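You operate a simulated robot arm through the tools that you are given. There is no shell and no other tool. Be economical: measure what you need, move in short steps, check, and stop when the job is done.

The job below is to be done with a simulated robot arm. You get a single attempt, and the scene is never put back.

TASK
Take the steel cap from the top of the rear bench and leave it on top of the sponge tray. Put two of the clean filters from the top of the pale bench on the bench top before the white container. Put the yellow tee on the top of the pale bench away on the upper shelf of the bench by the door. Put the white cup in the inside of the basin. Take the cup from the top of the pale bench and put it on top of the orange filter there. Turn the tester dial to 2 bar. Put the yellow elbow on the top of the pale bench. Do these in any order. Set down upright: clean filter, white cup, cup.

It is judged by the outcome, as a careful person would: the job done as asked, and still so three seconds after it is handed in. It fails if anything else is knocked over, pushed out of place, dropped, spilled or broken. A push-on lid holds only when it is set on centred and level and pressed home; a screw cap is set on level and turned clockwise until tight.

THE ROBOT
A 5-joint arm with a two-finger parallel gripper on a trunk, on a base that drives. Base frame: it is fixed to the floor where the robot stands at the start and does not move with it; the origin is under the middle of the robot, x ahead of it, y to its left, z up; the surface under the hand at the start is at about z = 0.9. Units: m, rad, N and s.
It reaches about 1.134 m from its shoulder. Its first joint turns from -2.601 to 2.601 rad. Places, roughly: bench top before the white container (23x40 cm) [-12.14, -0.7, 0.9]; clean filter [-15.5, -1, 1]; clean filter (6x6x12 cm) [-15.1, -0.9, 0.9]; cup [-16, -1.25, 1]; inside of the basin (17x19 cm) [-12.92, -0.78, 0.76]; orange filter (6x6x10 cm) [-16.3, -1.6, 0.9]; sponge tray (15x11x4 cm) [0.9, -0.6, 0.9]; steel cap [0.75, 0, 1]; tester dial [-16.2, -1.4, 0.9]; top of the pale bench [-15.5, -1.2, 0.9]; upper shelf of the bench by the door [-16.6, -2.4, 0.5]; white cup (7x7x10 cm) [-15.5, -1, 0.9]; yellow elbow (15x15x6 cm) [-16.7, -2, 0.9]; yellow tee (16x15x6 cm) [-14.7, -0.9, 0.9]. Payload 1.57 kg.
The TCP is the grasp point between the finger pads, 0.03 m short of the fingertips. In the tool frame z runs along the fingers and y along their closing line. The gripper opens to 0.11 m. The fingers are 0.024 m wide and 0.012 m thick; the gripper's body (0.048 by 0.112 m) begins 0.078 m behind the TCP.
Orientation is that of the tool frame in the base frame, as [roll, pitch, yaw] about the fixed x, y, z axes, in that order (R = Rz(yaw) Ry(pitch) Rx(roll)). With the fingers straight down and closing along the base's y, the tool's x points along the base's -x, its y along +y and its z along -z.

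THE INTERFACE
- The arm moves only by the tool drive_tool. Its argument "motion" is a list of rows, each a list of 3 entries, a list of its own where there are three numbers: the finger opening in m, from 0 to 0.11, then the shift along the tool's x, y, z in m, then the turn, a rotation vector about the tool's x, y, z in rad. In form: [[gripper, [dx, dy, dz], [ax, ay, az]], ...]. A call has 1 to 8 rows; each row is the pose to reach, as a shift and turn from the pose commanded when the call began, along the tool's axes at that moment. Rows are played at 5 a second. More than 0.05 m and 0.15 rad between two rows, or a gripper value outside its range, and nothing of the call is played. A pose out of reach is approached as far as the arm can. The call stops where the force on the tool passes 40 N (or 10 N more than at its start, if that is more) or the arm is blocked; 0.2 s more then pass. The fingers move at their own pace (about 0.072 m/s each) and stop on an object; they squeeze with about 43 N. The grip force told is the motor's: it shows also when the fingers shut on nothing. Time passes only in rows, and 0.2 s behind the last, so rows that repeat a pose let the fingers close. It gives the time, the measured TCP pose, the force on the tool (base axes), the opening and the grip force at its end, in the units of the frame above (readings bear some noise), with the torque about the TCP (base axes, N m) and any sound that the robot's microphone picked up.
- Cameras (640 x 400 px; columns grow to the right, rows downward): "scene" is now at [0.0024, 0.1384, 1.926]; the picture's right is [-0.62, -0.79, -0.00], its down [-0.58, 0.46, -0.67] and it looks along [0.53, -0.41, -0.74] (base axes); focal length 296 px, centre (320, 200). "wrist" rides on the gripper at [0.07, 0.016, -0.141] in the tool frame; the picture's right is [-0.23, 0.97, 0.00], its down [-0.86, -0.20, -0.48] and it looks along [-0.47, -0.11, 0.88] (tool axes); focal length 222 px, centre (320, 200). There is no depth. A picture from a camera that has moved, and an enlarged one, comes with that camera's place and axes in the base frame and with its lens. The place of the scene camera against the robot may be out by one fixed shift of up to 0.025 m in any direction.
- camera(camera): a new picture of that camera. The clock stands still meanwhile.
- slide_trunk(by): slides the trunk up (or, below 0, down) by that many m; the arm and the scene camera ride with it, the base frame stays. It gives what a move gives, with no picture.
- steer(legs): drives the robot by 1 to 6 legs, each [ahead, turn to the left] in m and rad, along the robot's own axes; the way and the turn of a leg run together, so that a leg with both is an arc; at most 1.5 m and 3.142 rad a leg. The arm and the cameras ride along, it lands a little off, and it stops where it bumps. It gives what a move gives.
- turn_head(pan, tilt): turns the head with the scene camera to pan (to the left, within 2.705 rad either way) and tilt (down, from -0.506 to 1.204), counted from straight ahead of the robot. It gives what a move gives.
- close_up(camera, box): a new picture of the part [left, top, right, bottom] of that camera's present view, enlarged. The clock stands still meanwhile.
- sign_off(): hands the job in; it is judged then, once.

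Go step by step. Nothing tells you exact positions but the pictures and the camera data: compare them with the known pose of the tool, close in by small moves and look again before you grip or let go. The budget is 217 turns and 218 pictures, counting those below and the enlarged ones. Unless the task says otherwise, let go and move clear before handing in, and close with one line.

The tools are called after "Emit:" as name(argument=value, ...) on one line, values as JSON. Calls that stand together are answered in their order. drive_tool: Moves the arm, as the interface text tells. Its arguments: {"type":"object","properties":{"motion":{"type":"array"}},"required":["motion"]} The other tools are called the same way: slide_trunk (by) slides the trunk up or down; steer (legs) drives the base; turn_head (pan, tilt) turns the head that bears the scene camera; camera (camera) takes a picture; close_up (camera, box) takes an enlarged picture of a part of a camera's view; sign_off () hands the job in.

At the start:

```text
time: 0.0
ee_pos: [0.7286, -0.3537, 1.1957]
tool_rot: [-3.141, 0.001, 3.131]
ft_force: [0.2, -0.1, 0.4]
wrist_torque: [0.02, 0.0, 0.04]
width: 0.1103
grasp_force: 0.0
trunk travel left (down, up): [-0.929, 0.041]
robot x, y, heading: [-0.0016, 0.014, 0.003]
head pan, tilt: [-0.665, 0.834]
```

scene: 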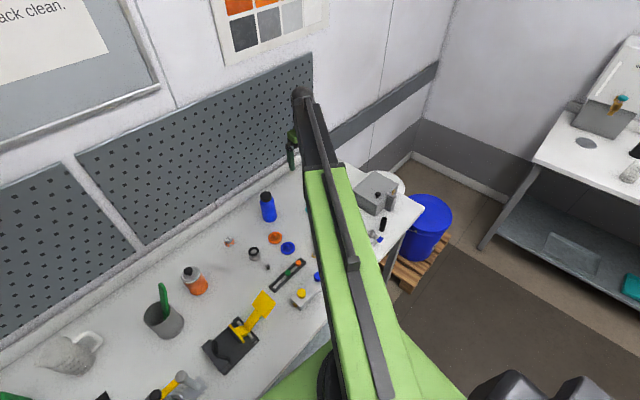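
wrist: 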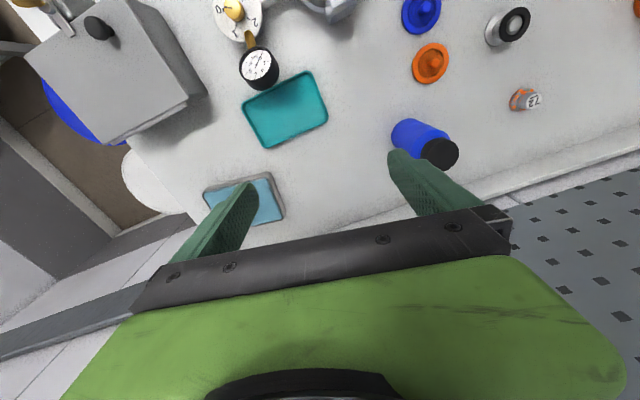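

I see the rear bench with the arm in front of it, and a teal tray near the right end, with small parts to the left. First I'll look straight at the bench to find the steel cap and sponge tray.

Emit:
turn_head(pan=0.0, tilt=0.9)

Emit:
camera(camera="scene")

Emit:
close_up(camera="wrist", box=[180, 0, 560, 240])

```text
time: 1.0
ee_pos: [0.7282, -0.3542, 1.1958]
tool_rot: [3.14, 0.0, 3.131]
ft_force: [-0.9, 0.3, 0.3]
wrist_torque: [-0.01, 0.0, 0.01]
width: 0.11
grasp_force: 0.1
trunk travel left (down, up): [-0.929, 0.041]
robot x, y, heading: [0.0002, 0.0139, -0.001]
head pan, tilt: [0.0, 0.901]
```

```text
215 pictures are left
camera scene: at [0.0157, 0.1868, 1.921], right [0.0, -1.0, 0.0], down [-0.78, 0.0, -0.62], along [0.62, 0.0, -0.78], focal length 296 px, centre (320, 200)
```

scene: 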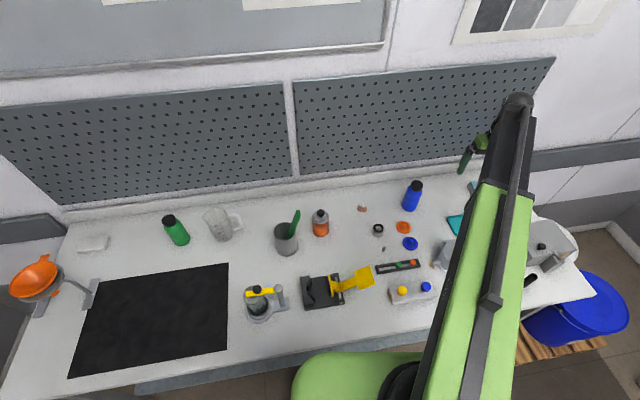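

```text
1.67 times, centred on (370, 120) of wrist
camera zoom: at [0.6592, -0.3378, 1.3373], right [0.24, 0.97, 0.0], down [0.85, -0.21, 0.48], along [0.46, -0.11, -0.88], focal length 370 px, centre (237, 333)
```

zoom: 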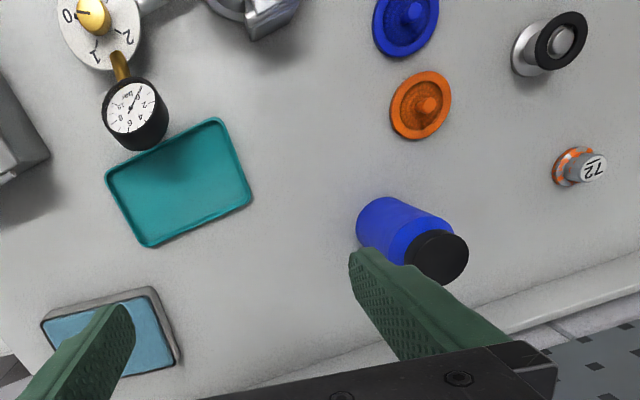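

The blue pad in a grey tray near (0.84, -0.54) looks like the sponge tray, with the teal one nearer at (0.69, -0.41). I'll enlarge the small parts near (0.75, 0) to find the steel cap.

Emit:
close_up(camera="scene", box=[300, 170, 460, 270])

Emit:
close_up(camera="wrist", box=[380, 0, 640, 162])

```text
4.00 times, centred on (380, 220) of scene
camera zoom: at [0.0157, 0.1868, 1.921], right [0.0, -1.0, 0.0], down [-0.78, 0.0, -0.62], along [0.62, 0.0, -0.78], focal length 1185 px, centre (80, 120)
```

zoom: 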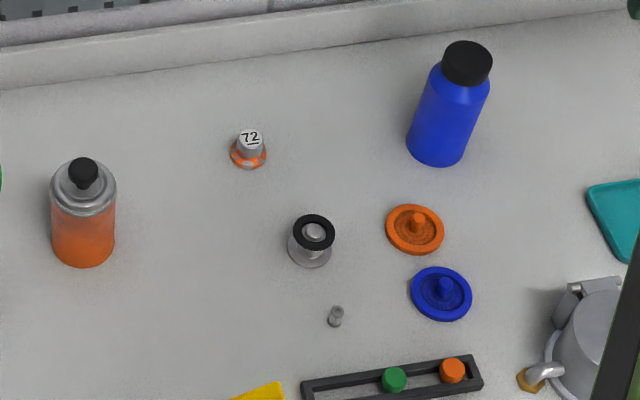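

```text
2.46 times, centred on (510, 81) of wrist
camera zoom: at [0.6592, -0.3378, 1.3373], right [0.24, 0.97, 0.0], down [0.85, -0.21, 0.48], along [0.46, -0.11, -0.88], focal length 547 px, centre (-148, 493)
```

zoom: 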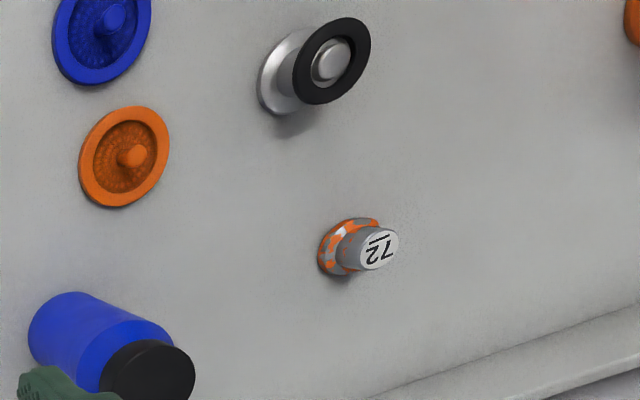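

The steel piece with the black ring at about (0.66, -0.05) looks most like the steel cap. I'll move the hand over there for a closer look.

Emit:
drive_tool(motion=[[0.11, [0.01, 0.043, 0], [0, 0, 0]], [0.11, [0.02, 0.086, 0], [0, 0, 0]], [0.11, [0.03, 0.129, 0], [0, 0, 0]], [0.11, [0.04, 0.172, 0], [0, 0, 0]], [0.11, [0.05, 0.215, 0], [0, 0, 0]], [0.11, [0.06, 0.258, 0], [0, 0, 0]], [0.11, [0.07, 0.3, 0], [0, 0, 0]], [0.11, [0.07, 0.3, 0.04], [0, 0, 0]]])

Emit:
camera(camera="wrist")

```text
time: 2.8
ee_pos: [0.6623, -0.0521, 1.196]
tool_rot: [3.141, 0.001, 3.131]
ft_force: [-0.8, -0.4, 0.5]
wrist_torque: [-0.01, 0.0, -0.02]
width: 0.1099
grasp_force: 0.0
out of reach, approached as far as the arm can: row 8
trunk travel left (down, up): [-0.929, 0.041]
robot x, y, heading: [-0.0014, 0.0094, 0.002]
head pan, tilt: [0.0, 0.901]
```

```text
211 pictures are left
camera wrist: at [0.5928, -0.0364, 1.3373], right [0.24, 0.97, 0.0], down [0.85, -0.21, 0.48], along [0.46, -0.11, -0.88], focal length 222 px, centre (320, 200)
```

wrist: 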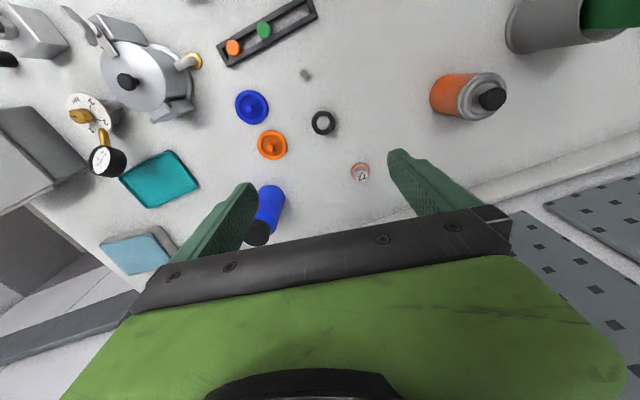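

The ringed steel piece lies directly under the grasp point. I'll zoom for shape while lowering with the trunk, since the arm itself wouldn't go lower here.

Emit:
slide_trunk(by=-0.14)

Emit:
close_up(camera="wrist", box=[200, 60, 440, 210])

```text
time: 4.5
ee_pos: [0.6625, -0.0522, 1.0564]
tool_rot: [-3.14, 0.0, 3.13]
ft_force: [-0.4, 0.2, -0.4]
wrist_torque: [0.0, 0.01, -0.03]
width: 0.1099
grasp_force: 0.1
trunk travel left (down, up): [-0.789, 0.181]
robot x, y, heading: [-0.001, 0.0116, 0.001]
head pan, tilt: [0.0, 0.901]
```

```text
2.67 times, centred on (320, 135) of wrist
camera zoom: at [0.5927, -0.0363, 1.1974], right [0.24, 0.97, 0.0], down [0.85, -0.21, 0.48], along [0.46, -0.11, -0.88], focal length 592 px, centre (320, 373)
```

zoom: 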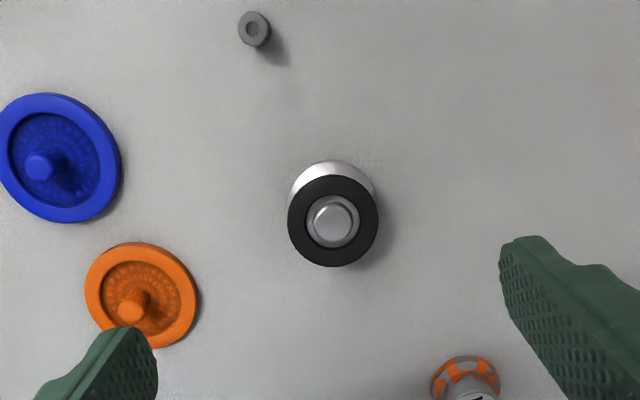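

I want to be certain between this ringed steel piece and the "72" piece, so I'll take enlarged views of both from here.

Emit:
close_up(camera="wrist", box=[340, 180, 420, 230])

Emit:
close_up(camera="scene", box=[340, 150, 420, 200])

Emit:
camera(camera="scene")

```text
8.00 times, centred on (380, 205) of wrist
camera zoom: at [0.5927, -0.0363, 1.1974], right [0.24, 0.97, 0.0], down [0.85, -0.21, 0.48], along [0.46, -0.11, -0.88], focal length 1777 px, centre (-160, 160)
```

zoom: 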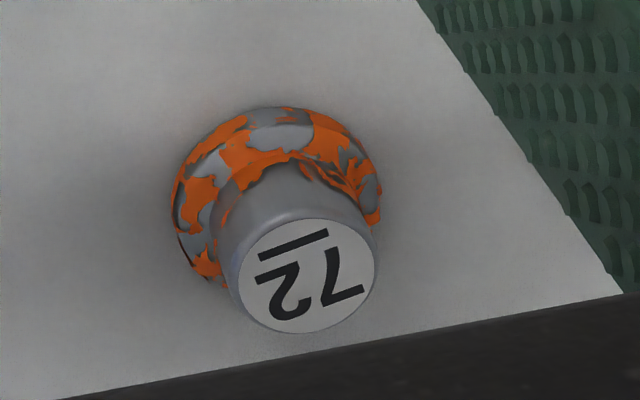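

```text
8.00 times, centred on (380, 175) of scene
camera zoom: at [0.0157, 0.1871, 1.781], right [0.0, -1.0, 0.0], down [-0.78, 0.0, -0.62], along [0.62, 0.0, -0.78], focal length 2369 px, centre (-160, 400)
```

zoom: 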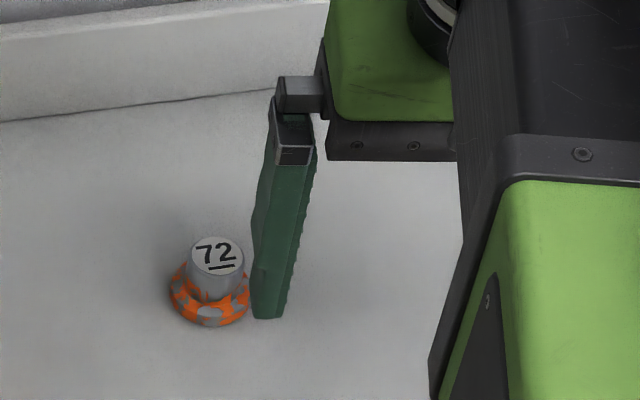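

```text
207 pictures are left
camera scene: at [0.0157, 0.1871, 1.781], right [0.0, -1.0, 0.0], down [-0.78, 0.0, -0.62], along [0.62, 0.0, -0.78], focal length 296 px, centre (320, 200)
```

scene: 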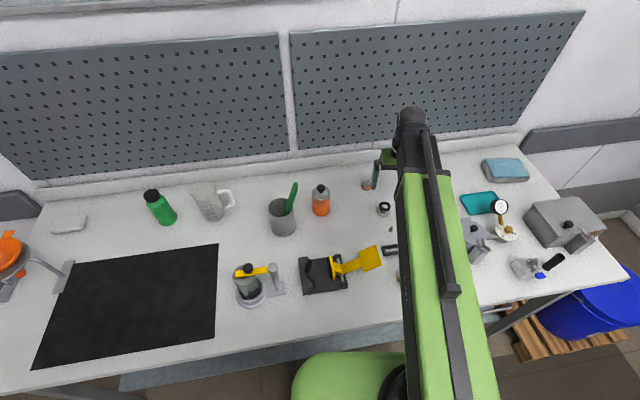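

Emit:
close_up(camera="scene", box=[360, 190, 408, 220])

Emit:
close_up(camera="wrist", box=[280, 100, 376, 160])

Emit:
close_up(camera="scene", box=[440, 140, 600, 240])

```text
13.33 times, centred on (384, 205) of scene
camera zoom: at [0.0157, 0.1871, 1.781], right [0.0, -1.0, 0.0], down [-0.78, 0.0, -0.62], along [0.62, 0.0, -0.78], focal length 3949 px, centre (-533, 133)
```

zoom: 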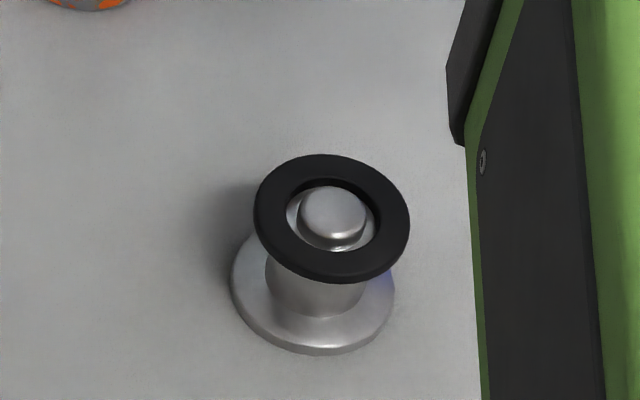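

```text
6.67 times, centred on (328, 130) of wrist
camera zoom: at [0.5927, -0.0363, 1.1974], right [0.24, 0.97, 0.0], down [0.85, -0.21, 0.48], along [0.46, -0.11, -0.88], focal length 1481 px, centre (267, 667)
```

zoom: 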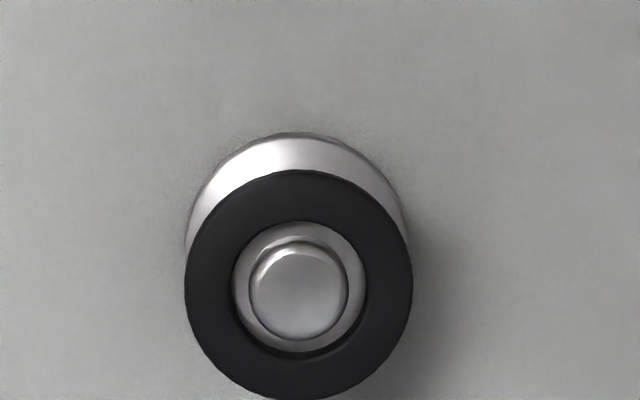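

```text
4.00 times, centred on (520, 190) of scene
camera zoom: at [0.0157, 0.1871, 1.781], right [0.0, -1.0, 0.0], down [-0.78, 0.0, -0.62], along [0.62, 0.0, -0.78], focal length 1185 px, centre (-480, 240)
```

zoom: 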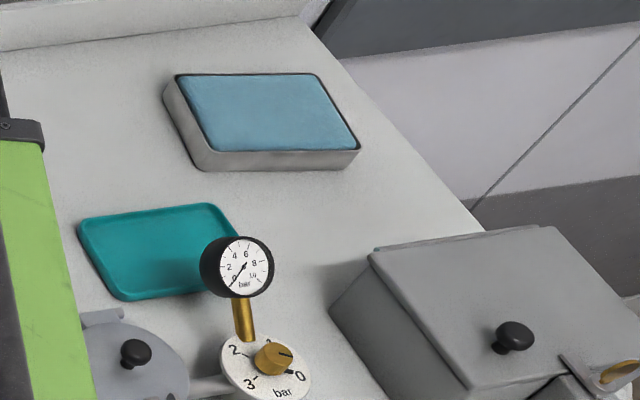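

I judge the shiny steel piece with the black ring to be the steel cap, about 4.5 cm wide and 4 cm tall. The sponge tray is the grey tray with the blue sponge. Lowering over the cap now.

Emit:
slide_trunk(by=-0.08)

Emit:
camera(camera="wrist")

```text
time: 5.7
ee_pos: [0.6608, -0.0536, 0.9773]
tool_rot: [3.14, -0.001, 3.13]
ft_force: [0.0, -0.9, 0.0]
wrist_torque: [-0.01, 0.01, 0.04]
width: 0.11
grasp_force: 0.1
trunk travel left (down, up): [-0.709, 0.261]
robot x, y, heading: [-0.0035, 0.0112, 0.003]
head pan, tilt: [0.0, 0.901]
```

```text
203 pictures are left
camera wrist: at [0.5927, -0.0363, 1.1174], right [0.24, 0.97, 0.0], down [0.85, -0.21, 0.48], along [0.46, -0.11, -0.88], focal length 222 px, centre (320, 200)
```

wrist: 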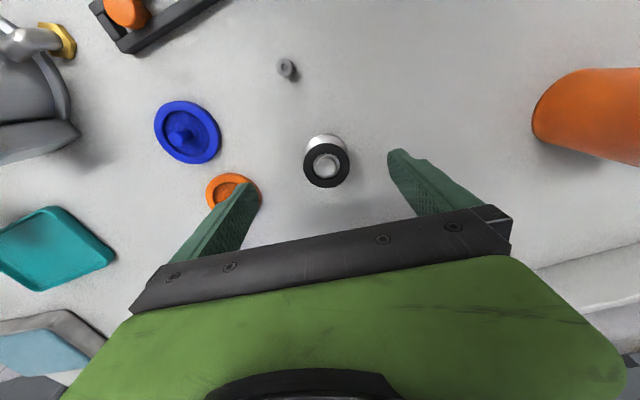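

The cap sits about 7 mm left of the grasp line, and the orange disc is close to the right finger. I'll narrow the fingers and centre before going down.

Emit:
drive_tool(motion=[[0.075, [0.003, 0.006, 0], [0, 0, 0]], [0.075, [0.003, 0.006, 0], [0, 0, 0]], [0.075, [0.003, 0.006, 0], [0, 0, 0]]])

Emit:
slide_trunk(by=-0.04)

Emit:
camera(camera="wrist")

```text
time: 6.5
ee_pos: [0.6593, -0.0466, 0.9764]
tool_rot: [-3.141, -0.001, 3.129]
ft_force: [0.0, 0.5, -0.8]
wrist_torque: [-0.02, 0.01, -0.02]
width: 0.0752
grasp_force: 0.1
trunk travel left (down, up): [-0.709, 0.261]
robot x, y, heading: [-0.0031, 0.0146, -0.0]
head pan, tilt: [0.0, 0.901]
```

```text
time: 7.3
ee_pos: [0.6592, -0.0458, 0.9356]
tool_rot: [3.141, 0.0, 3.131]
ft_force: [-0.1, 0.1, 1.3]
wrist_torque: [-0.01, 0.01, -0.01]
width: 0.0753
grasp_force: 0.1
trunk travel left (down, up): [-0.669, 0.301]
robot x, y, heading: [0.0024, 0.0114, 0.004]
head pan, tilt: [0.0, 0.901]
```

```text
202 pictures are left
camera wrist: at [0.5895, -0.0308, 1.0773], right [0.24, 0.97, 0.0], down [0.85, -0.21, 0.48], along [0.46, -0.11, -0.88], focal length 222 px, centre (320, 200)
```

wrist: 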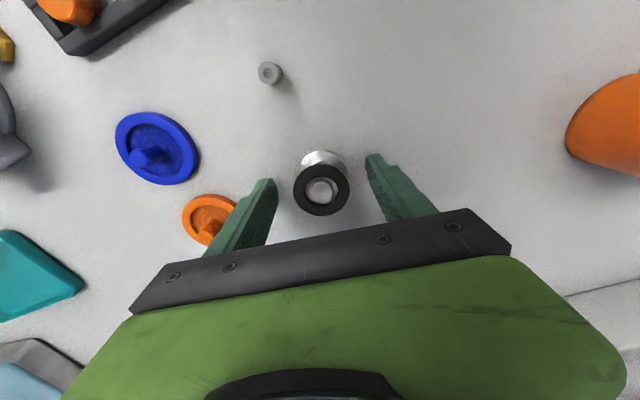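

The cap is centred between the fingers. Closing and lifting.

Emit:
drive_tool(motion=[[0.03, [0, 0, 0], [0, 0, 0]], [0.03, [0, 0, 0], [0, 0, 0]], [0.03, [0, 0, 0], [0, 0, 0]]])

Emit:
slide_trunk(by=0.12)

Emit:
camera(camera="wrist")

Emit:
turn_head(pan=-0.6, tilt=0.75)

Emit:
camera(camera="scene")

```text
time: 8.1
ee_pos: [0.6587, -0.046, 0.9354]
tool_rot: [3.141, 0.001, 3.132]
ft_force: [0.3, -1.1, 0.3]
wrist_torque: [0.0, 0.02, 0.01]
width: 0.0369
grasp_force: 42.7
trunk travel left (down, up): [-0.669, 0.301]
robot x, y, heading: [-0.0057, 0.0094, 0.002]
head pan, tilt: [0.0, 0.901]
```

```text
time: 9.6
ee_pos: [0.6584, -0.047, 1.056]
tool_rot: [-3.141, -0.001, 3.132]
ft_force: [0.0, 0.3, 0.7]
wrist_torque: [0.0, -0.02, 0.0]
width: 0.0363
grasp_force: 43.0
trunk travel left (down, up): [-0.789, 0.181]
robot x, y, heading: [-0.0016, 0.0144, 0.002]
head pan, tilt: [0.0, 0.901]
```

```text
201 pictures are left
camera wrist: at [0.5895, -0.0307, 1.1973], right [0.24, 0.97, 0.0], down [0.85, -0.21, 0.48], along [0.46, -0.11, -0.88], focal length 222 px, centre (320, 200)
```

wrist: 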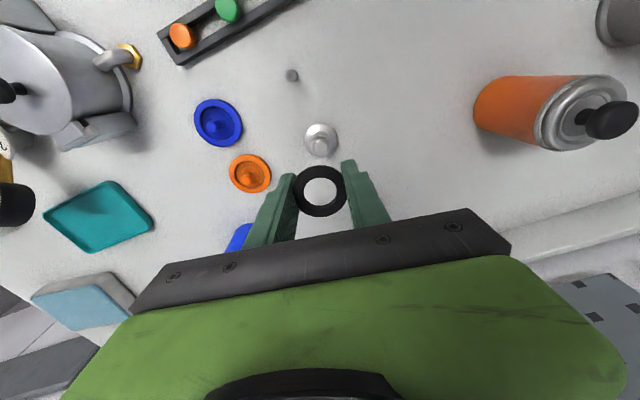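

```text
time: 10.6
ee_pos: [0.6595, -0.048, 1.0563]
tool_rot: [-3.14, 0.0, 3.131]
ft_force: [-0.2, 0.5, 0.5]
wrist_torque: [-0.01, 0.02, -0.02]
width: 0.0359
grasp_force: 42.7
trunk travel left (down, up): [-0.789, 0.181]
robot x, y, heading: [-0.0053, 0.0132, 0.001]
head pan, tilt: [-0.6, 0.75]
```

```text
200 pictures are left
camera scene: at [0.0087, 0.1404, 1.7928], right [-0.56, -0.83, 0.0], down [-0.56, 0.38, -0.73], along [0.6, -0.41, -0.68], focal length 296 px, centre (320, 200)
```

scene: 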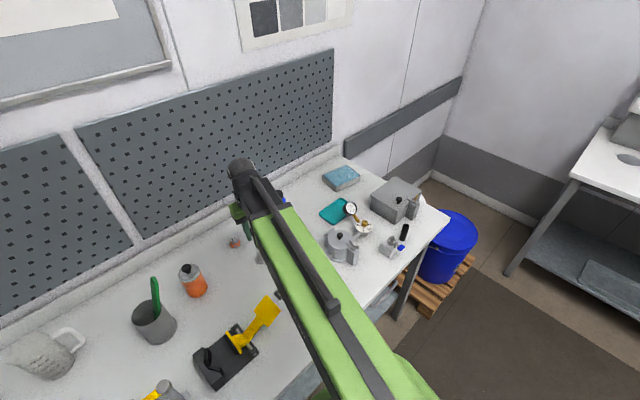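

The black ring came off on its own; it was a loose ring lying over the steel piece. I'll look closely at what remains before deciding.

Emit:
close_up(camera="wrist", box=[280, 110, 376, 170])

Emit:
close_up(camera="wrist", box=[264, 50, 320, 85])

Emit:
close_up(camera="wrist", box=[270, 150, 390, 225])

```text
6.67 times, centred on (328, 140) of wrist
camera zoom: at [0.5895, -0.0307, 1.1973], right [0.24, 0.97, 0.0], down [0.85, -0.21, 0.48], along [0.46, -0.11, -0.88], focal length 1481 px, centre (267, 600)
```

zoom: 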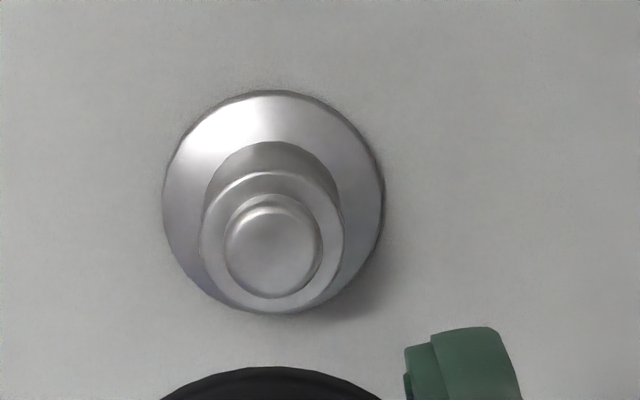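

```text
11.43 times, centred on (292, 68) of wrist
camera zoom: at [0.5895, -0.0307, 1.1973], right [0.24, 0.97, 0.0], down [0.85, -0.21, 0.48], along [0.46, -0.11, -0.88], focal length 2538 px, centre (640, 1714)
```

zoom: 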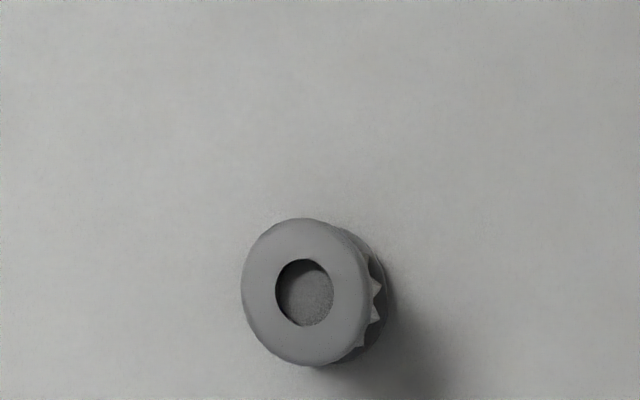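

```text
5.33 times, centred on (330, 188) of wrist
camera zoom: at [0.5895, -0.0307, 1.1973], right [0.24, 0.97, 0.0], down [0.85, -0.21, 0.48], along [0.46, -0.11, -0.88], focal length 1185 px, centre (267, 267)
```

zoom: 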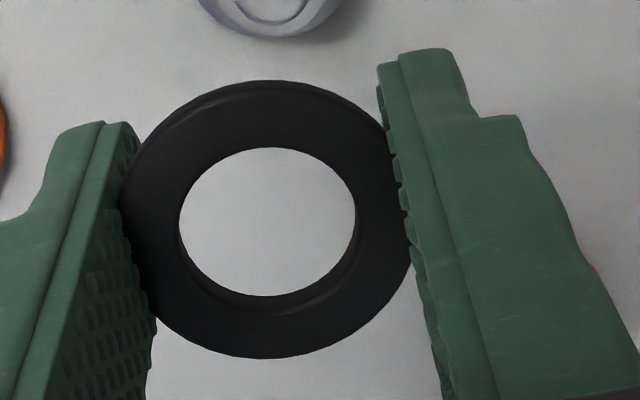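

The steel piece is a clean hat-shaped steel cap, and the ring was just resting on it. I'll set the ring back on the cap and re-grip it higher with the fingertips, so it can be set on the bench gently.

Emit:
slide_trunk(by=-0.119)

Emit:
drive_tool(motion=[[0.06, [0, 0, 0], [0, 0, 0]], [0.06, [0, 0, 0], [0, 0, 0]], [0.06, [0, 0, 0], [0, 0, 0]]])

Emit:
slide_trunk(by=0.018)

Emit:
close_up(camera="wrist", box=[240, 130, 400, 230])

```text
time: 12.1
ee_pos: [0.6584, -0.0465, 0.9384]
tool_rot: [3.141, 0.001, 3.132]
ft_force: [-0.2, 0.1, 0.3]
wrist_torque: [0.03, 0.0, 0.0]
width: 0.0361
grasp_force: 43.1
trunk travel left (down, up): [-0.67, 0.3]
robot x, y, heading: [0.0005, 0.0138, 0.003]
head pan, tilt: [-0.6, 0.75]
```

```text
time: 12.9
ee_pos: [0.6585, -0.0471, 0.937]
tool_rot: [-3.141, 0.0, 3.132]
ft_force: [0.2, 0.3, 1.0]
wrist_torque: [-0.01, -0.01, -0.02]
width: 0.0599
grasp_force: 0.0
trunk travel left (down, up): [-0.67, 0.3]
robot x, y, heading: [-0.0022, 0.0107, -0.001]
head pan, tilt: [-0.6, 0.75]
```

```text
time: 13.6
ee_pos: [0.6591, -0.0474, 0.9556]
tool_rot: [-3.139, 0.0, 3.131]
ft_force: [0.7, -0.6, 0.1]
wrist_torque: [-0.02, -0.02, 0.04]
width: 0.0602
grasp_force: 0.0
trunk travel left (down, up): [-0.688, 0.282]
robot x, y, heading: [-0.004, 0.0101, -0.003]
head pan, tilt: [-0.6, 0.75]
```

```text
4.00 times, centred on (320, 180) of wrist
camera zoom: at [0.5895, -0.0307, 1.0964], right [0.24, 0.97, 0.0], down [0.85, -0.21, 0.48], along [0.46, -0.11, -0.88], focal length 888 px, centre (320, 280)
```

zoom: 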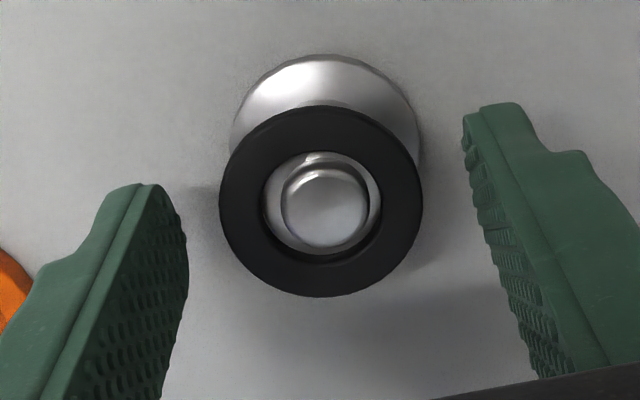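

The ring is back on the cap. I'll grip it with the tips, lift, and move it to the clear space to the left.

Emit:
drive_tool(motion=[[0.025, [0, 0, 0], [0, 0, 0]], [0.025, [0, 0, 0], [0, 0, 0]], [0.025, [0, 0, 0], [0, 0, 0]]])

Emit:
slide_trunk(by=0.06)

Emit:
drive_tool(motion=[[0.025, [0.015, 0.04, 0], [0, 0, 0]], [0.025, [0.02, 0.08, 0], [0, 0, 0]], [0.025, [0.02, 0.11, 0], [0, 0, 0]], [0.025, [0.02, 0.11, 0], [0, 0, 0]]])

Emit:
camera(camera="wrist")

```text
time: 14.3
ee_pos: [0.6578, -0.0479, 0.9557]
tool_rot: [-3.141, -0.001, 3.133]
ft_force: [0.2, 0.0, 0.2]
wrist_torque: [-0.04, 0.02, 0.0]
width: 0.0367
grasp_force: 43.2
trunk travel left (down, up): [-0.688, 0.282]
robot x, y, heading: [-0.0016, 0.0096, 0.007]
head pan, tilt: [-0.6, 0.75]
```

```text
time: 15.3
ee_pos: [0.6585, -0.0475, 1.0158]
tool_rot: [-3.141, 0.0, 3.131]
ft_force: [1.1, -0.4, 0.2]
wrist_torque: [0.01, 0.01, -0.01]
width: 0.0363
grasp_force: 43.1
trunk travel left (down, up): [-0.748, 0.222]
robot x, y, heading: [-0.0046, 0.0125, 0.001]
head pan, tilt: [-0.6, 0.75]
```

```text
time: 16.4
ee_pos: [0.6395, 0.0657, 1.0141]
tool_rot: [-3.141, 0.0, 3.131]
ft_force: [0.2, 0.5, -1.1]
wrist_torque: [0.02, 0.02, 0.03]
width: 0.0361
grasp_force: 42.4
trunk travel left (down, up): [-0.748, 0.222]
robot x, y, heading: [-0.0019, 0.012, 0.001]
head pan, tilt: [-0.6, 0.75]
```

```text
195 pictures are left
camera wrist: at [0.5691, 0.082, 1.1563], right [0.24, 0.97, 0.0], down [0.85, -0.21, 0.48], along [0.46, -0.11, -0.88], focal length 222 px, centre (320, 200)
```

wrist: 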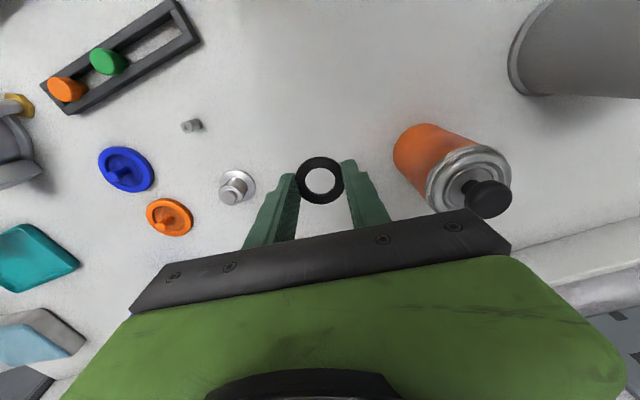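

Clear space below the ring. Lowering to just above the bench.

Emit:
slide_trunk(by=-0.078)

Emit:
close_up(camera="wrist", box=[240, 130, 400, 230])

```text
time: 17.5
ee_pos: [0.6378, 0.0651, 0.9374]
tool_rot: [-3.141, 0.0, 3.132]
ft_force: [-0.4, -0.1, -0.5]
wrist_torque: [-0.01, -0.01, 0.03]
width: 0.0362
grasp_force: 43.1
trunk travel left (down, up): [-0.67, 0.3]
robot x, y, heading: [-0.0009, 0.0133, 0.005]
head pan, tilt: [-0.6, 0.75]
```

```text
4.00 times, centred on (320, 180) of wrist
camera zoom: at [0.5691, 0.0816, 1.0784], right [0.24, 0.97, 0.0], down [0.85, -0.21, 0.48], along [0.46, -0.11, -0.88], focal length 888 px, centre (320, 280)
```

zoom: 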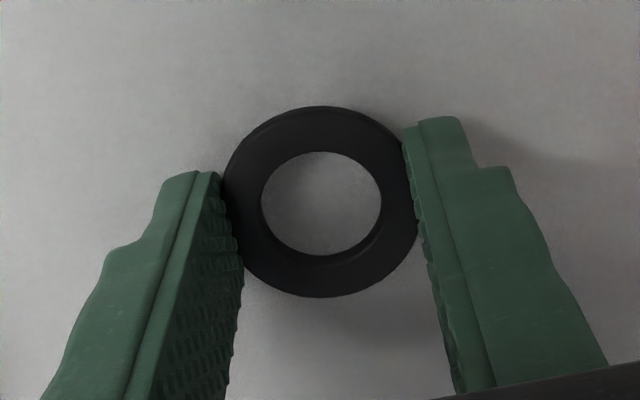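

Emit:
slide_trunk(by=-0.005)

Emit:
drive_tool(motion=[[0.06, [0, 0, 0], [0, 0, 0]], [0.06, [0, 0, 0], [0, 0, 0]], [0.06, [0, 0, 0], [0, 0, 0]]])

Emit:
slide_trunk(by=0.083)

Emit:
camera(camera="wrist")

```text
time: 18.0
ee_pos: [0.639, 0.0654, 0.9315]
tool_rot: [-3.141, 0.001, 3.131]
ft_force: [-0.7, -0.1, -0.4]
wrist_torque: [-0.02, 0.01, 0.03]
width: 0.0358
grasp_force: 42.7
trunk travel left (down, up): [-0.665, 0.305]
robot x, y, heading: [-0.0034, 0.0119, 0.007]
head pan, tilt: [-0.6, 0.75]
```

```text
time: 18.8
ee_pos: [0.6374, 0.0651, 0.9321]
tool_rot: [3.141, -0.001, 3.132]
ft_force: [0.4, 0.7, -0.4]
wrist_torque: [0.01, -0.01, 0.03]
width: 0.06
grasp_force: 0.0
trunk travel left (down, up): [-0.665, 0.305]
robot x, y, heading: [-0.0062, 0.012, -0.0]
head pan, tilt: [-0.6, 0.75]
```

```text
time: 20.0
ee_pos: [0.6382, 0.0658, 1.0152]
tool_rot: [3.141, 0.0, 3.132]
ft_force: [0.4, -0.6, 0.7]
wrist_torque: [-0.02, -0.01, 0.0]
width: 0.0599
grasp_force: 0.1
trunk travel left (down, up): [-0.748, 0.222]
robot x, y, heading: [-0.0022, 0.012, 0.001]
head pan, tilt: [-0.6, 0.75]
```

```text
193 pictures are left
camera wrist: at [0.5692, 0.0817, 1.1563], right [0.24, 0.97, 0.0], down [0.85, -0.21, 0.48], along [0.46, -0.11, -0.88], focal length 222 px, centre (320, 200)
```

wrist: 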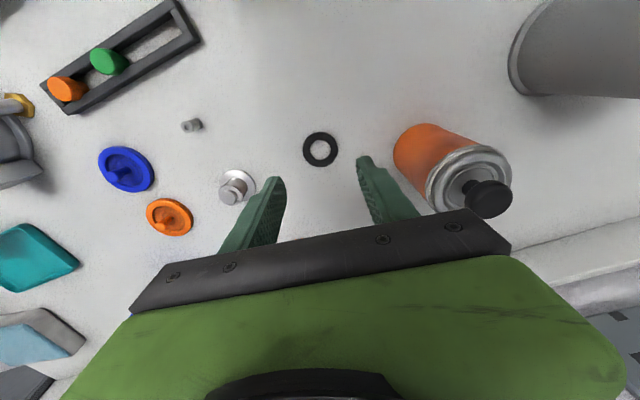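

The ring lies flat on the bench. Now back over the steel cap to grip its stem just above the flange.

Emit:
drive_tool(motion=[[0.06, [-0.006, -0.037, 0], [0, 0, 0]], [0.06, [-0.012, -0.074, 0], [0, 0, 0]], [0.06, [-0.019, -0.111, 0], [0, 0, 0]], [0.06, [-0.019, -0.111, 0], [0, 0, 0]]])

Emit:
slide_trunk(by=-0.055)

Emit:
close_up(camera="wrist", box=[240, 130, 400, 230])

```text
time: 21.0
ee_pos: [0.6553, -0.0463, 1.0156]
tool_rot: [-3.141, 0.0, 3.13]
ft_force: [0.0, 0.2, -0.6]
wrist_torque: [0.0, -0.02, -0.04]
width: 0.06
grasp_force: 0.0
trunk travel left (down, up): [-0.748, 0.222]
robot x, y, heading: [-0.0002, 0.0111, 0.002]
head pan, tilt: [-0.6, 0.75]
```

```text
time: 22.0
ee_pos: [0.6559, -0.0456, 0.9609]
tool_rot: [-3.142, 0.001, 3.129]
ft_force: [0.0, 0.8, 0.2]
wrist_torque: [-0.02, 0.0, -0.03]
width: 0.0599
grasp_force: 0.0
trunk travel left (down, up): [-0.693, 0.277]
robot x, y, heading: [-0.0016, 0.0154, 0.0]
head pan, tilt: [-0.6, 0.75]
```

```text
4.00 times, centred on (320, 180) of wrist
camera zoom: at [0.586, -0.0291, 1.1014], right [0.24, 0.97, 0.0], down [0.85, -0.21, 0.48], along [0.46, -0.11, -0.88], focal length 888 px, centre (320, 280)
```

zoom: 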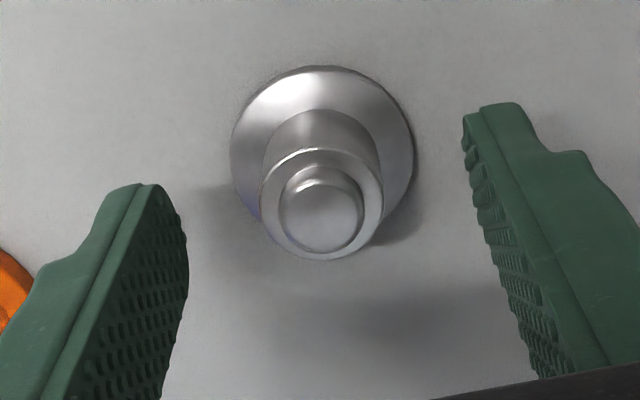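

Emit:
slide_trunk(by=-0.018)

Emit:
drive_tool(motion=[[0.015, [0, 0, 0], [0, 0, 0]], [0.015, [0, 0, 0], [0, 0, 0]], [0.015, [0, 0, 0], [0, 0, 0]]])

Emit:
slide_trunk(by=0.15)

Emit:
camera(camera="wrist")

```text
time: 22.6
ee_pos: [0.6545, -0.0462, 0.9425]
tool_rot: [-3.141, 0.0, 3.13]
ft_force: [0.1, -0.6, 0.0]
wrist_torque: [0.0, 0.03, 0.02]
width: 0.0598
grasp_force: 0.0
trunk travel left (down, up): [-0.675, 0.295]
robot x, y, heading: [-0.0014, 0.0132, 0.002]
head pan, tilt: [-0.6, 0.75]
```

```text
time: 23.4
ee_pos: [0.6563, -0.0455, 0.9427]
tool_rot: [3.14, 0.001, 3.13]
ft_force: [0.6, -5.1, 0.6]
wrist_torque: [-0.17, 0.0, -0.15]
width: 0.0259
grasp_force: 37.3
trunk travel left (down, up): [-0.675, 0.295]
robot x, y, heading: [-0.0037, 0.0101, 0.002]
head pan, tilt: [-0.6, 0.75]
```

```text
time: 23.8
ee_pos: [0.6552, -0.0464, 0.9417]
tool_rot: [-3.141, -0.005, 3.129]
ft_force: [4.7, -1.5, -13.4]
wrist_torque: [-0.03, 0.79, -0.29]
width: 0.0264
grasp_force: 37.7
trunk travel left (down, up): [-0.676, 0.294]
robot x, y, heading: [-0.0035, 0.0134, -0.001]
head pan, tilt: [-0.6, 0.75]
stopped: the force on the tool passed its limit at 60 N (the readings are from after the stop); the commanded pose is now the measured one
```

```text
191 pictures are left
camera wrist: at [0.5868, -0.0296, 1.0838], right [0.24, 0.97, 0.0], down [0.85, -0.21, 0.47], along [0.46, -0.12, -0.88], focal length 222 px, centre (320, 200)
```

wrist: 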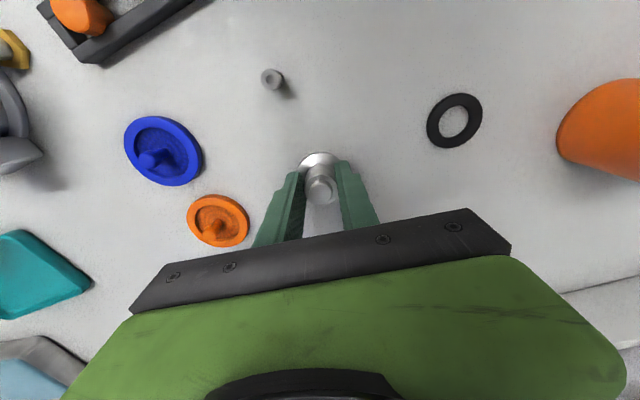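

The steel post will not lift: it is fixed to the bench, so it's a peg for the ring and not the cap. I'll let go, and put the ring back on its peg before looking for the real cap.

Emit:
drive_tool(motion=[[0.06, [0, 0, 0], [0, 0, 0]], [0.06, [0, 0, 0], [0, 0, 0]], [0.06, [0, 0, 0], [0, 0, 0]]])

Emit:
slide_trunk(by=0.07)

Emit:
drive_tool(motion=[[0.06, [0.006, 0.037, 0], [0, 0, 0]], [0.06, [0.012, 0.074, 0], [0, 0, 0]], [0.06, [0.017, 0.111, 0], [0, 0, 0]], [0.06, [0.017, 0.111, 0], [0, 0, 0]]])

Emit:
camera(camera="wrist")

```text
time: 24.6
ee_pos: [0.6541, -0.046, 0.944]
tool_rot: [-3.141, -0.004, 3.13]
ft_force: [-0.9, 0.4, 1.1]
wrist_torque: [-0.01, -0.02, 0.02]
width: 0.06
grasp_force: 0.0
trunk travel left (down, up): [-0.676, 0.294]
robot x, y, heading: [0.0035, 0.0101, 0.001]
head pan, tilt: [-0.6, 0.75]
```

```text
time: 25.6
ee_pos: [0.6543, -0.0452, 1.0135]
tool_rot: [3.141, -0.001, 3.129]
ft_force: [0.2, 0.1, 0.9]
wrist_torque: [0.0, 0.0, 0.0]
width: 0.0603
grasp_force: 0.0
trunk travel left (down, up): [-0.746, 0.224]
robot x, y, heading: [0.0003, 0.0133, 0.002]
head pan, tilt: [-0.6, 0.75]
```

```text
time: 26.6
ee_pos: [0.6366, 0.067, 1.0134]
tool_rot: [3.141, -0.003, 3.128]
ft_force: [0.0, 0.7, -0.2]
wrist_torque: [-0.02, 0.01, -0.01]
width: 0.06
grasp_force: 0.0
trunk travel left (down, up): [-0.746, 0.224]
robot x, y, heading: [-0.0043, 0.0122, 0.002]
head pan, tilt: [-0.6, 0.75]
```

```text
190 pictures are left
camera wrist: at [0.568, 0.0836, 1.1548], right [0.24, 0.97, 0.0], down [0.85, -0.21, 0.48], along [0.46, -0.11, -0.88], focal length 222 px, centre (320, 200)
```

wrist: 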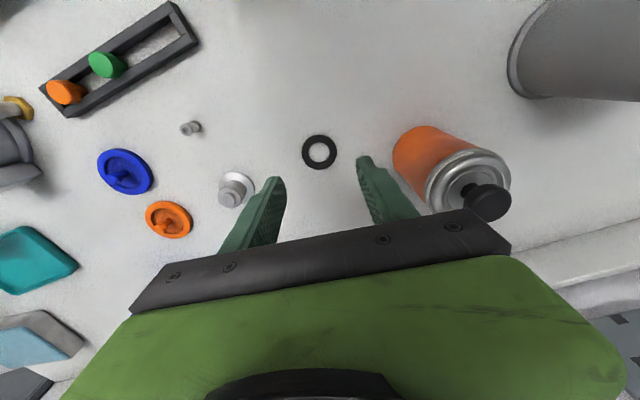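

Emit:
slide_trunk(by=-0.082)

Emit:
drive_tool(motion=[[0.025, [0, 0, 0], [0, 0, 0]], [0.025, [0, 0, 0], [0, 0, 0]], [0.025, [0, 0, 0], [0, 0, 0]]])

Emit:
slide_trunk(by=0.082)

Emit:
drive_tool(motion=[[0.025, [-0.007, -0.037, 0], [0, 0, 0]], [0.025, [-0.014, -0.074, 0], [0, 0, 0]], [0.025, [-0.0205, -0.1135, 0], [0, 0, 0]], [0.025, [-0.0205, -0.1135, 0], [0, 0, 0]]])

Emit:
slide_trunk(by=-0.04)

Emit:
close_up(camera="wrist", box=[240, 130, 400, 230])

```text
time: 27.8
ee_pos: [0.6359, 0.067, 0.9315]
tool_rot: [3.142, -0.004, 3.13]
ft_force: [-0.3, 0.3, -0.6]
wrist_torque: [-0.01, -0.04, -0.01]
width: 0.0603
grasp_force: 0.1
trunk travel left (down, up): [-0.664, 0.306]
robot x, y, heading: [-0.0021, 0.0128, 0.005]
head pan, tilt: [-0.6, 0.75]
```

```text
time: 28.6
ee_pos: [0.6368, 0.0664, 0.9306]
tool_rot: [-3.14, -0.003, 3.129]
ft_force: [0.7, -0.3, 0.7]
wrist_torque: [0.03, -0.02, 0.02]
width: 0.0362
grasp_force: 43.1
trunk travel left (down, up): [-0.664, 0.306]
robot x, y, heading: [-0.0035, 0.011, 0.001]
head pan, tilt: [-0.6, 0.75]
```

```text
time: 29.8
ee_pos: [0.6363, 0.0667, 1.0139]
tool_rot: [3.141, -0.005, 3.13]
ft_force: [-0.2, 0.2, 0.5]
wrist_torque: [-0.01, 0.02, 0.04]
width: 0.0358
grasp_force: 42.4
trunk travel left (down, up): [-0.746, 0.224]
robot x, y, heading: [-0.0025, 0.0107, 0.003]
head pan, tilt: [-0.6, 0.75]
```

```text
time: 30.8
ee_pos: [0.6563, -0.0479, 1.0131]
tool_rot: [3.141, -0.003, 3.128]
ft_force: [0.9, 0.0, 0.1]
wrist_torque: [0.0, -0.02, 0.01]
width: 0.0357
grasp_force: 42.7
trunk travel left (down, up): [-0.746, 0.224]
robot x, y, heading: [0.0024, 0.0097, 0.004]
head pan, tilt: [-0.6, 0.75]
```

```text
time: 31.6
ee_pos: [0.6561, -0.0482, 0.9729]
tool_rot: [3.141, -0.003, 3.13]
ft_force: [0.2, 0.1, 0.5]
wrist_torque: [0.03, 0.0, 0.01]
width: 0.0359
grasp_force: 42.6
trunk travel left (down, up): [-0.706, 0.264]
robot x, y, heading: [-0.0032, 0.0129, 0.001]
head pan, tilt: [-0.6, 0.75]
```

```text
4.00 times, centred on (320, 180) of wrist
camera zoom: at [0.5874, -0.0316, 1.1148], right [0.24, 0.97, 0.0], down [0.85, -0.21, 0.48], along [0.46, -0.11, -0.88], focal length 888 px, centre (320, 280)
```

zoom: 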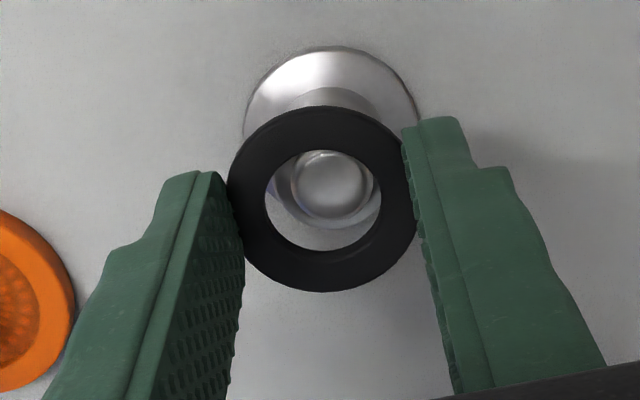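

The ring is over the peg, about 2 mm to the right of it. A small correction, then down onto the peg.

Emit:
drive_tool(motion=[[0.025, [0, 0.0018, 0], [0, 0, 0]], [0.025, [0, 0.0018, 0], [0, 0, 0]]])

Emit:
slide_trunk(by=-0.017)

Emit:
drive_tool(motion=[[0.06, [0, 0, 0], [0, 0, 0]], [0.06, [0, 0, 0], [0, 0, 0]], [0.06, [0, 0, 0], [0, 0, 0]]])

Emit:
slide_trunk(by=0.08)

Emit:
close_up(camera="wrist", box=[240, 100, 400, 200])

Emit:
close_up(camera="wrist", box=[340, 160, 420, 210])

```text
time: 32.2
ee_pos: [0.6563, -0.0466, 0.9745]
tool_rot: [3.141, -0.004, 3.13]
ft_force: [-0.6, 0.0, 0.8]
wrist_torque: [-0.06, -0.01, -0.02]
width: 0.0356
grasp_force: 42.6
trunk travel left (down, up): [-0.706, 0.264]
robot x, y, heading: [-0.0024, 0.0077, -0.0]
head pan, tilt: [-0.6, 0.75]
```

```text
time: 32.8
ee_pos: [0.6549, -0.0461, 0.9594]
tool_rot: [-3.141, -0.002, 3.13]
ft_force: [-4.8, 1.3, 13.1]
wrist_torque: [0.01, 0.03, 0.01]
width: 0.0359
grasp_force: 42.6
trunk travel left (down, up): [-0.692, 0.278]
robot x, y, heading: [-0.0045, 0.0085, 0.002]
head pan, tilt: [-0.6, 0.75]
stopped: the force on the tool passed its limit at 67 N (the readings are from after the stop); the commanded pose is now the measured one
```

```text
time: 33.6
ee_pos: [0.6566, -0.0473, 0.9592]
tool_rot: [3.14, 0.0, 3.13]
ft_force: [-0.1, -0.2, -0.1]
wrist_torque: [0.01, 0.01, -0.02]
width: 0.06
grasp_force: 0.0
trunk travel left (down, up): [-0.692, 0.278]
robot x, y, heading: [-0.0017, 0.0123, -0.001]
head pan, tilt: [-0.6, 0.75]
```

```text
time: 34.7
ee_pos: [0.6561, -0.0466, 1.0393]
tool_rot: [3.141, -0.002, 3.13]
ft_force: [-0.1, -0.9, -0.7]
wrist_torque: [0.02, 0.03, 0.0]
width: 0.0601
grasp_force: 0.0
trunk travel left (down, up): [-0.772, 0.198]
robot x, y, heading: [0.0018, 0.0143, 0.005]
head pan, tilt: [-0.6, 0.75]
```

```text
4.00 times, centred on (320, 150) of wrist
camera zoom: at [0.5876, -0.0301, 1.1806], right [0.24, 0.97, 0.0], down [0.85, -0.21, 0.48], along [0.46, -0.11, -0.88], focal length 888 px, centre (320, 400)
```

zoom: 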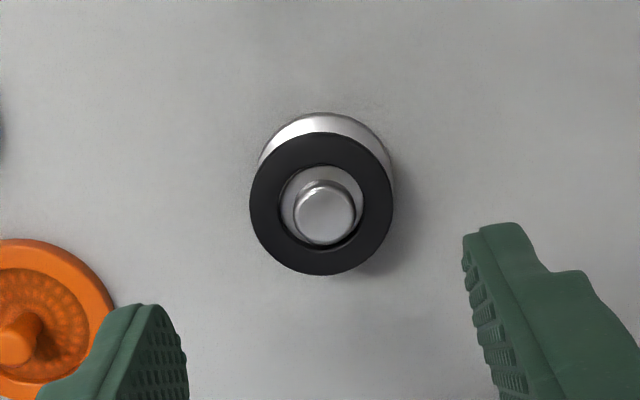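

```text
8.00 times, centred on (380, 185) of wrist
camera zoom: at [0.5876, -0.0301, 1.1806], right [0.24, 0.97, 0.0], down [0.85, -0.21, 0.48], along [0.46, -0.11, -0.88], focal length 1777 px, centre (-160, 320)
```

zoom: 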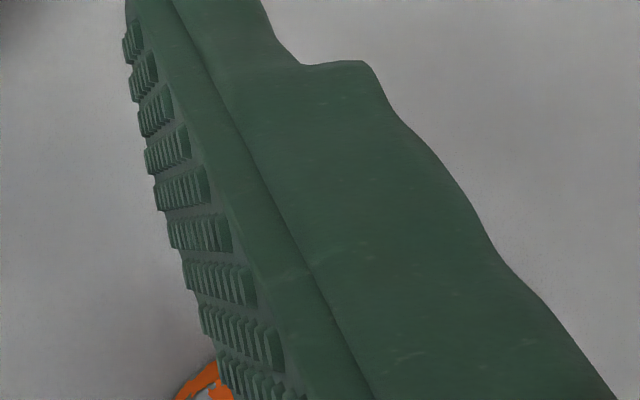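

The ring is back on its peg as it was. The remaining candidate is the hat-shaped "72" piece at (0.776, 0.006), bare steel under worn orange paint; I'll go above it.

Emit:
drive_tool(motion=[[0.06, [-0.04, 0.018, 0], [0, 0, 0]], [0.06, [-0.08, 0.036, 0], [0, 0, 0]], [0.06, [-0.119, 0.053, 0], [0, 0, 0]], [0.06, [-0.119, 0.053, 0], [0, 0, 0]]])

Emit:
close_up(camera="wrist", box=[240, 100, 400, 200])

Emit:
camera(camera="wrist")

```text
time: 35.7
ee_pos: [0.7768, 0.0038, 1.0399]
tool_rot: [3.141, -0.001, 3.129]
ft_force: [-0.2, -0.9, -0.4]
wrist_torque: [0.0, 0.0, 0.0]
width: 0.06
grasp_force: 0.1
trunk travel left (down, up): [-0.772, 0.198]
robot x, y, heading: [-0.0042, 0.0127, 0.002]
head pan, tilt: [-0.6, 0.75]
```

```text
4.00 times, centred on (320, 150) of wrist
camera zoom: at [0.7067, 0.0212, 1.1808], right [0.24, 0.97, 0.0], down [0.85, -0.21, 0.48], along [0.46, -0.11, -0.88], focal length 888 px, centre (320, 400)
```

zoom: 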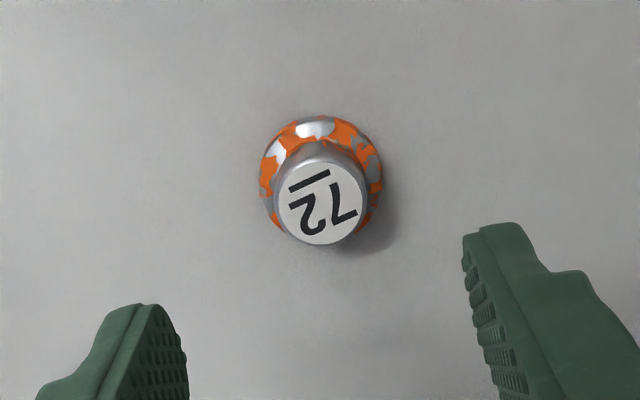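

```text
185 pictures are left
camera wrist: at [0.7067, 0.0212, 1.1808], right [0.24, 0.97, 0.0], down [0.85, -0.21, 0.48], along [0.46, -0.11, -0.88], focal length 222 px, centre (320, 200)
```

wrist: 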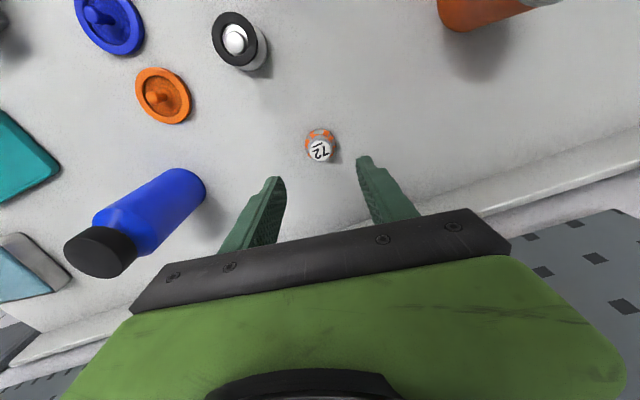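

It is centred under the hand. Lowering, gripping the stem, and lifting gently.

Emit:
slide_trunk(by=-0.097)

Emit:
drive_tool(motion=[[0.015, [0, 0, 0], [0, 0, 0]], [0.015, [0, 0, 0], [0, 0, 0]], [0.015, [0, 0, 0], [0, 0, 0]]])

Emit:
slide_trunk(by=0.12)

Emit:
camera(camera="wrist")

```text
time: 37.0
ee_pos: [0.7756, 0.0034, 0.9428]
tool_rot: [-3.14, 0.0, 3.13]
ft_force: [-0.2, 0.1, 0.4]
wrist_torque: [0.0, -0.02, 0.0]
width: 0.06
grasp_force: 0.1
trunk travel left (down, up): [-0.675, 0.295]
robot x, y, heading: [-0.0029, 0.0133, 0.003]
head pan, tilt: [-0.6, 0.75]
```

```text
time: 37.8
ee_pos: [0.7764, 0.004, 0.9419]
tool_rot: [3.141, -0.003, 3.13]
ft_force: [-0.4, -0.4, 0.0]
wrist_torque: [-0.01, 0.02, -0.04]
width: 0.0254
grasp_force: 36.8
trunk travel left (down, up): [-0.675, 0.295]
robot x, y, heading: [-0.001, 0.0128, 0.004]
head pan, tilt: [-0.6, 0.75]
```

```text
time: 39.3
ee_pos: [0.7756, 0.0042, 1.0625]
tool_rot: [3.14, 0.0, 3.129]
ft_force: [-0.3, -0.2, -0.9]
wrist_torque: [0.02, -0.01, 0.02]
width: 0.0254
grasp_force: 36.8
trunk travel left (down, up): [-0.795, 0.175]
robot x, y, heading: [-0.002, 0.0155, -0.0]
head pan, tilt: [-0.6, 0.75]
```

```text
184 pictures are left
camera wrist: at [0.7069, 0.0211, 1.2035], right [0.24, 0.97, 0.0], down [0.85, -0.21, 0.48], along [0.46, -0.11, -0.88], focal length 222 px, centre (320, 200)
```

wrist: 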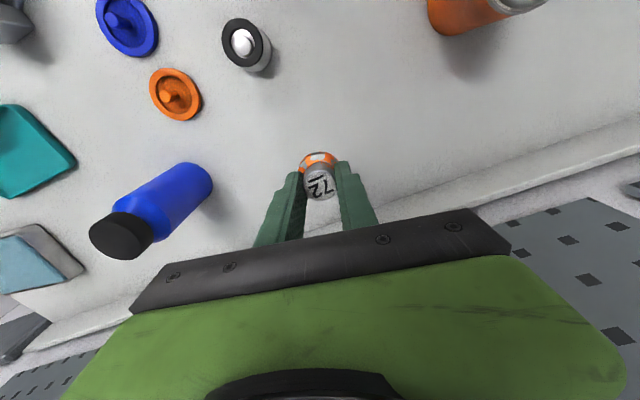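

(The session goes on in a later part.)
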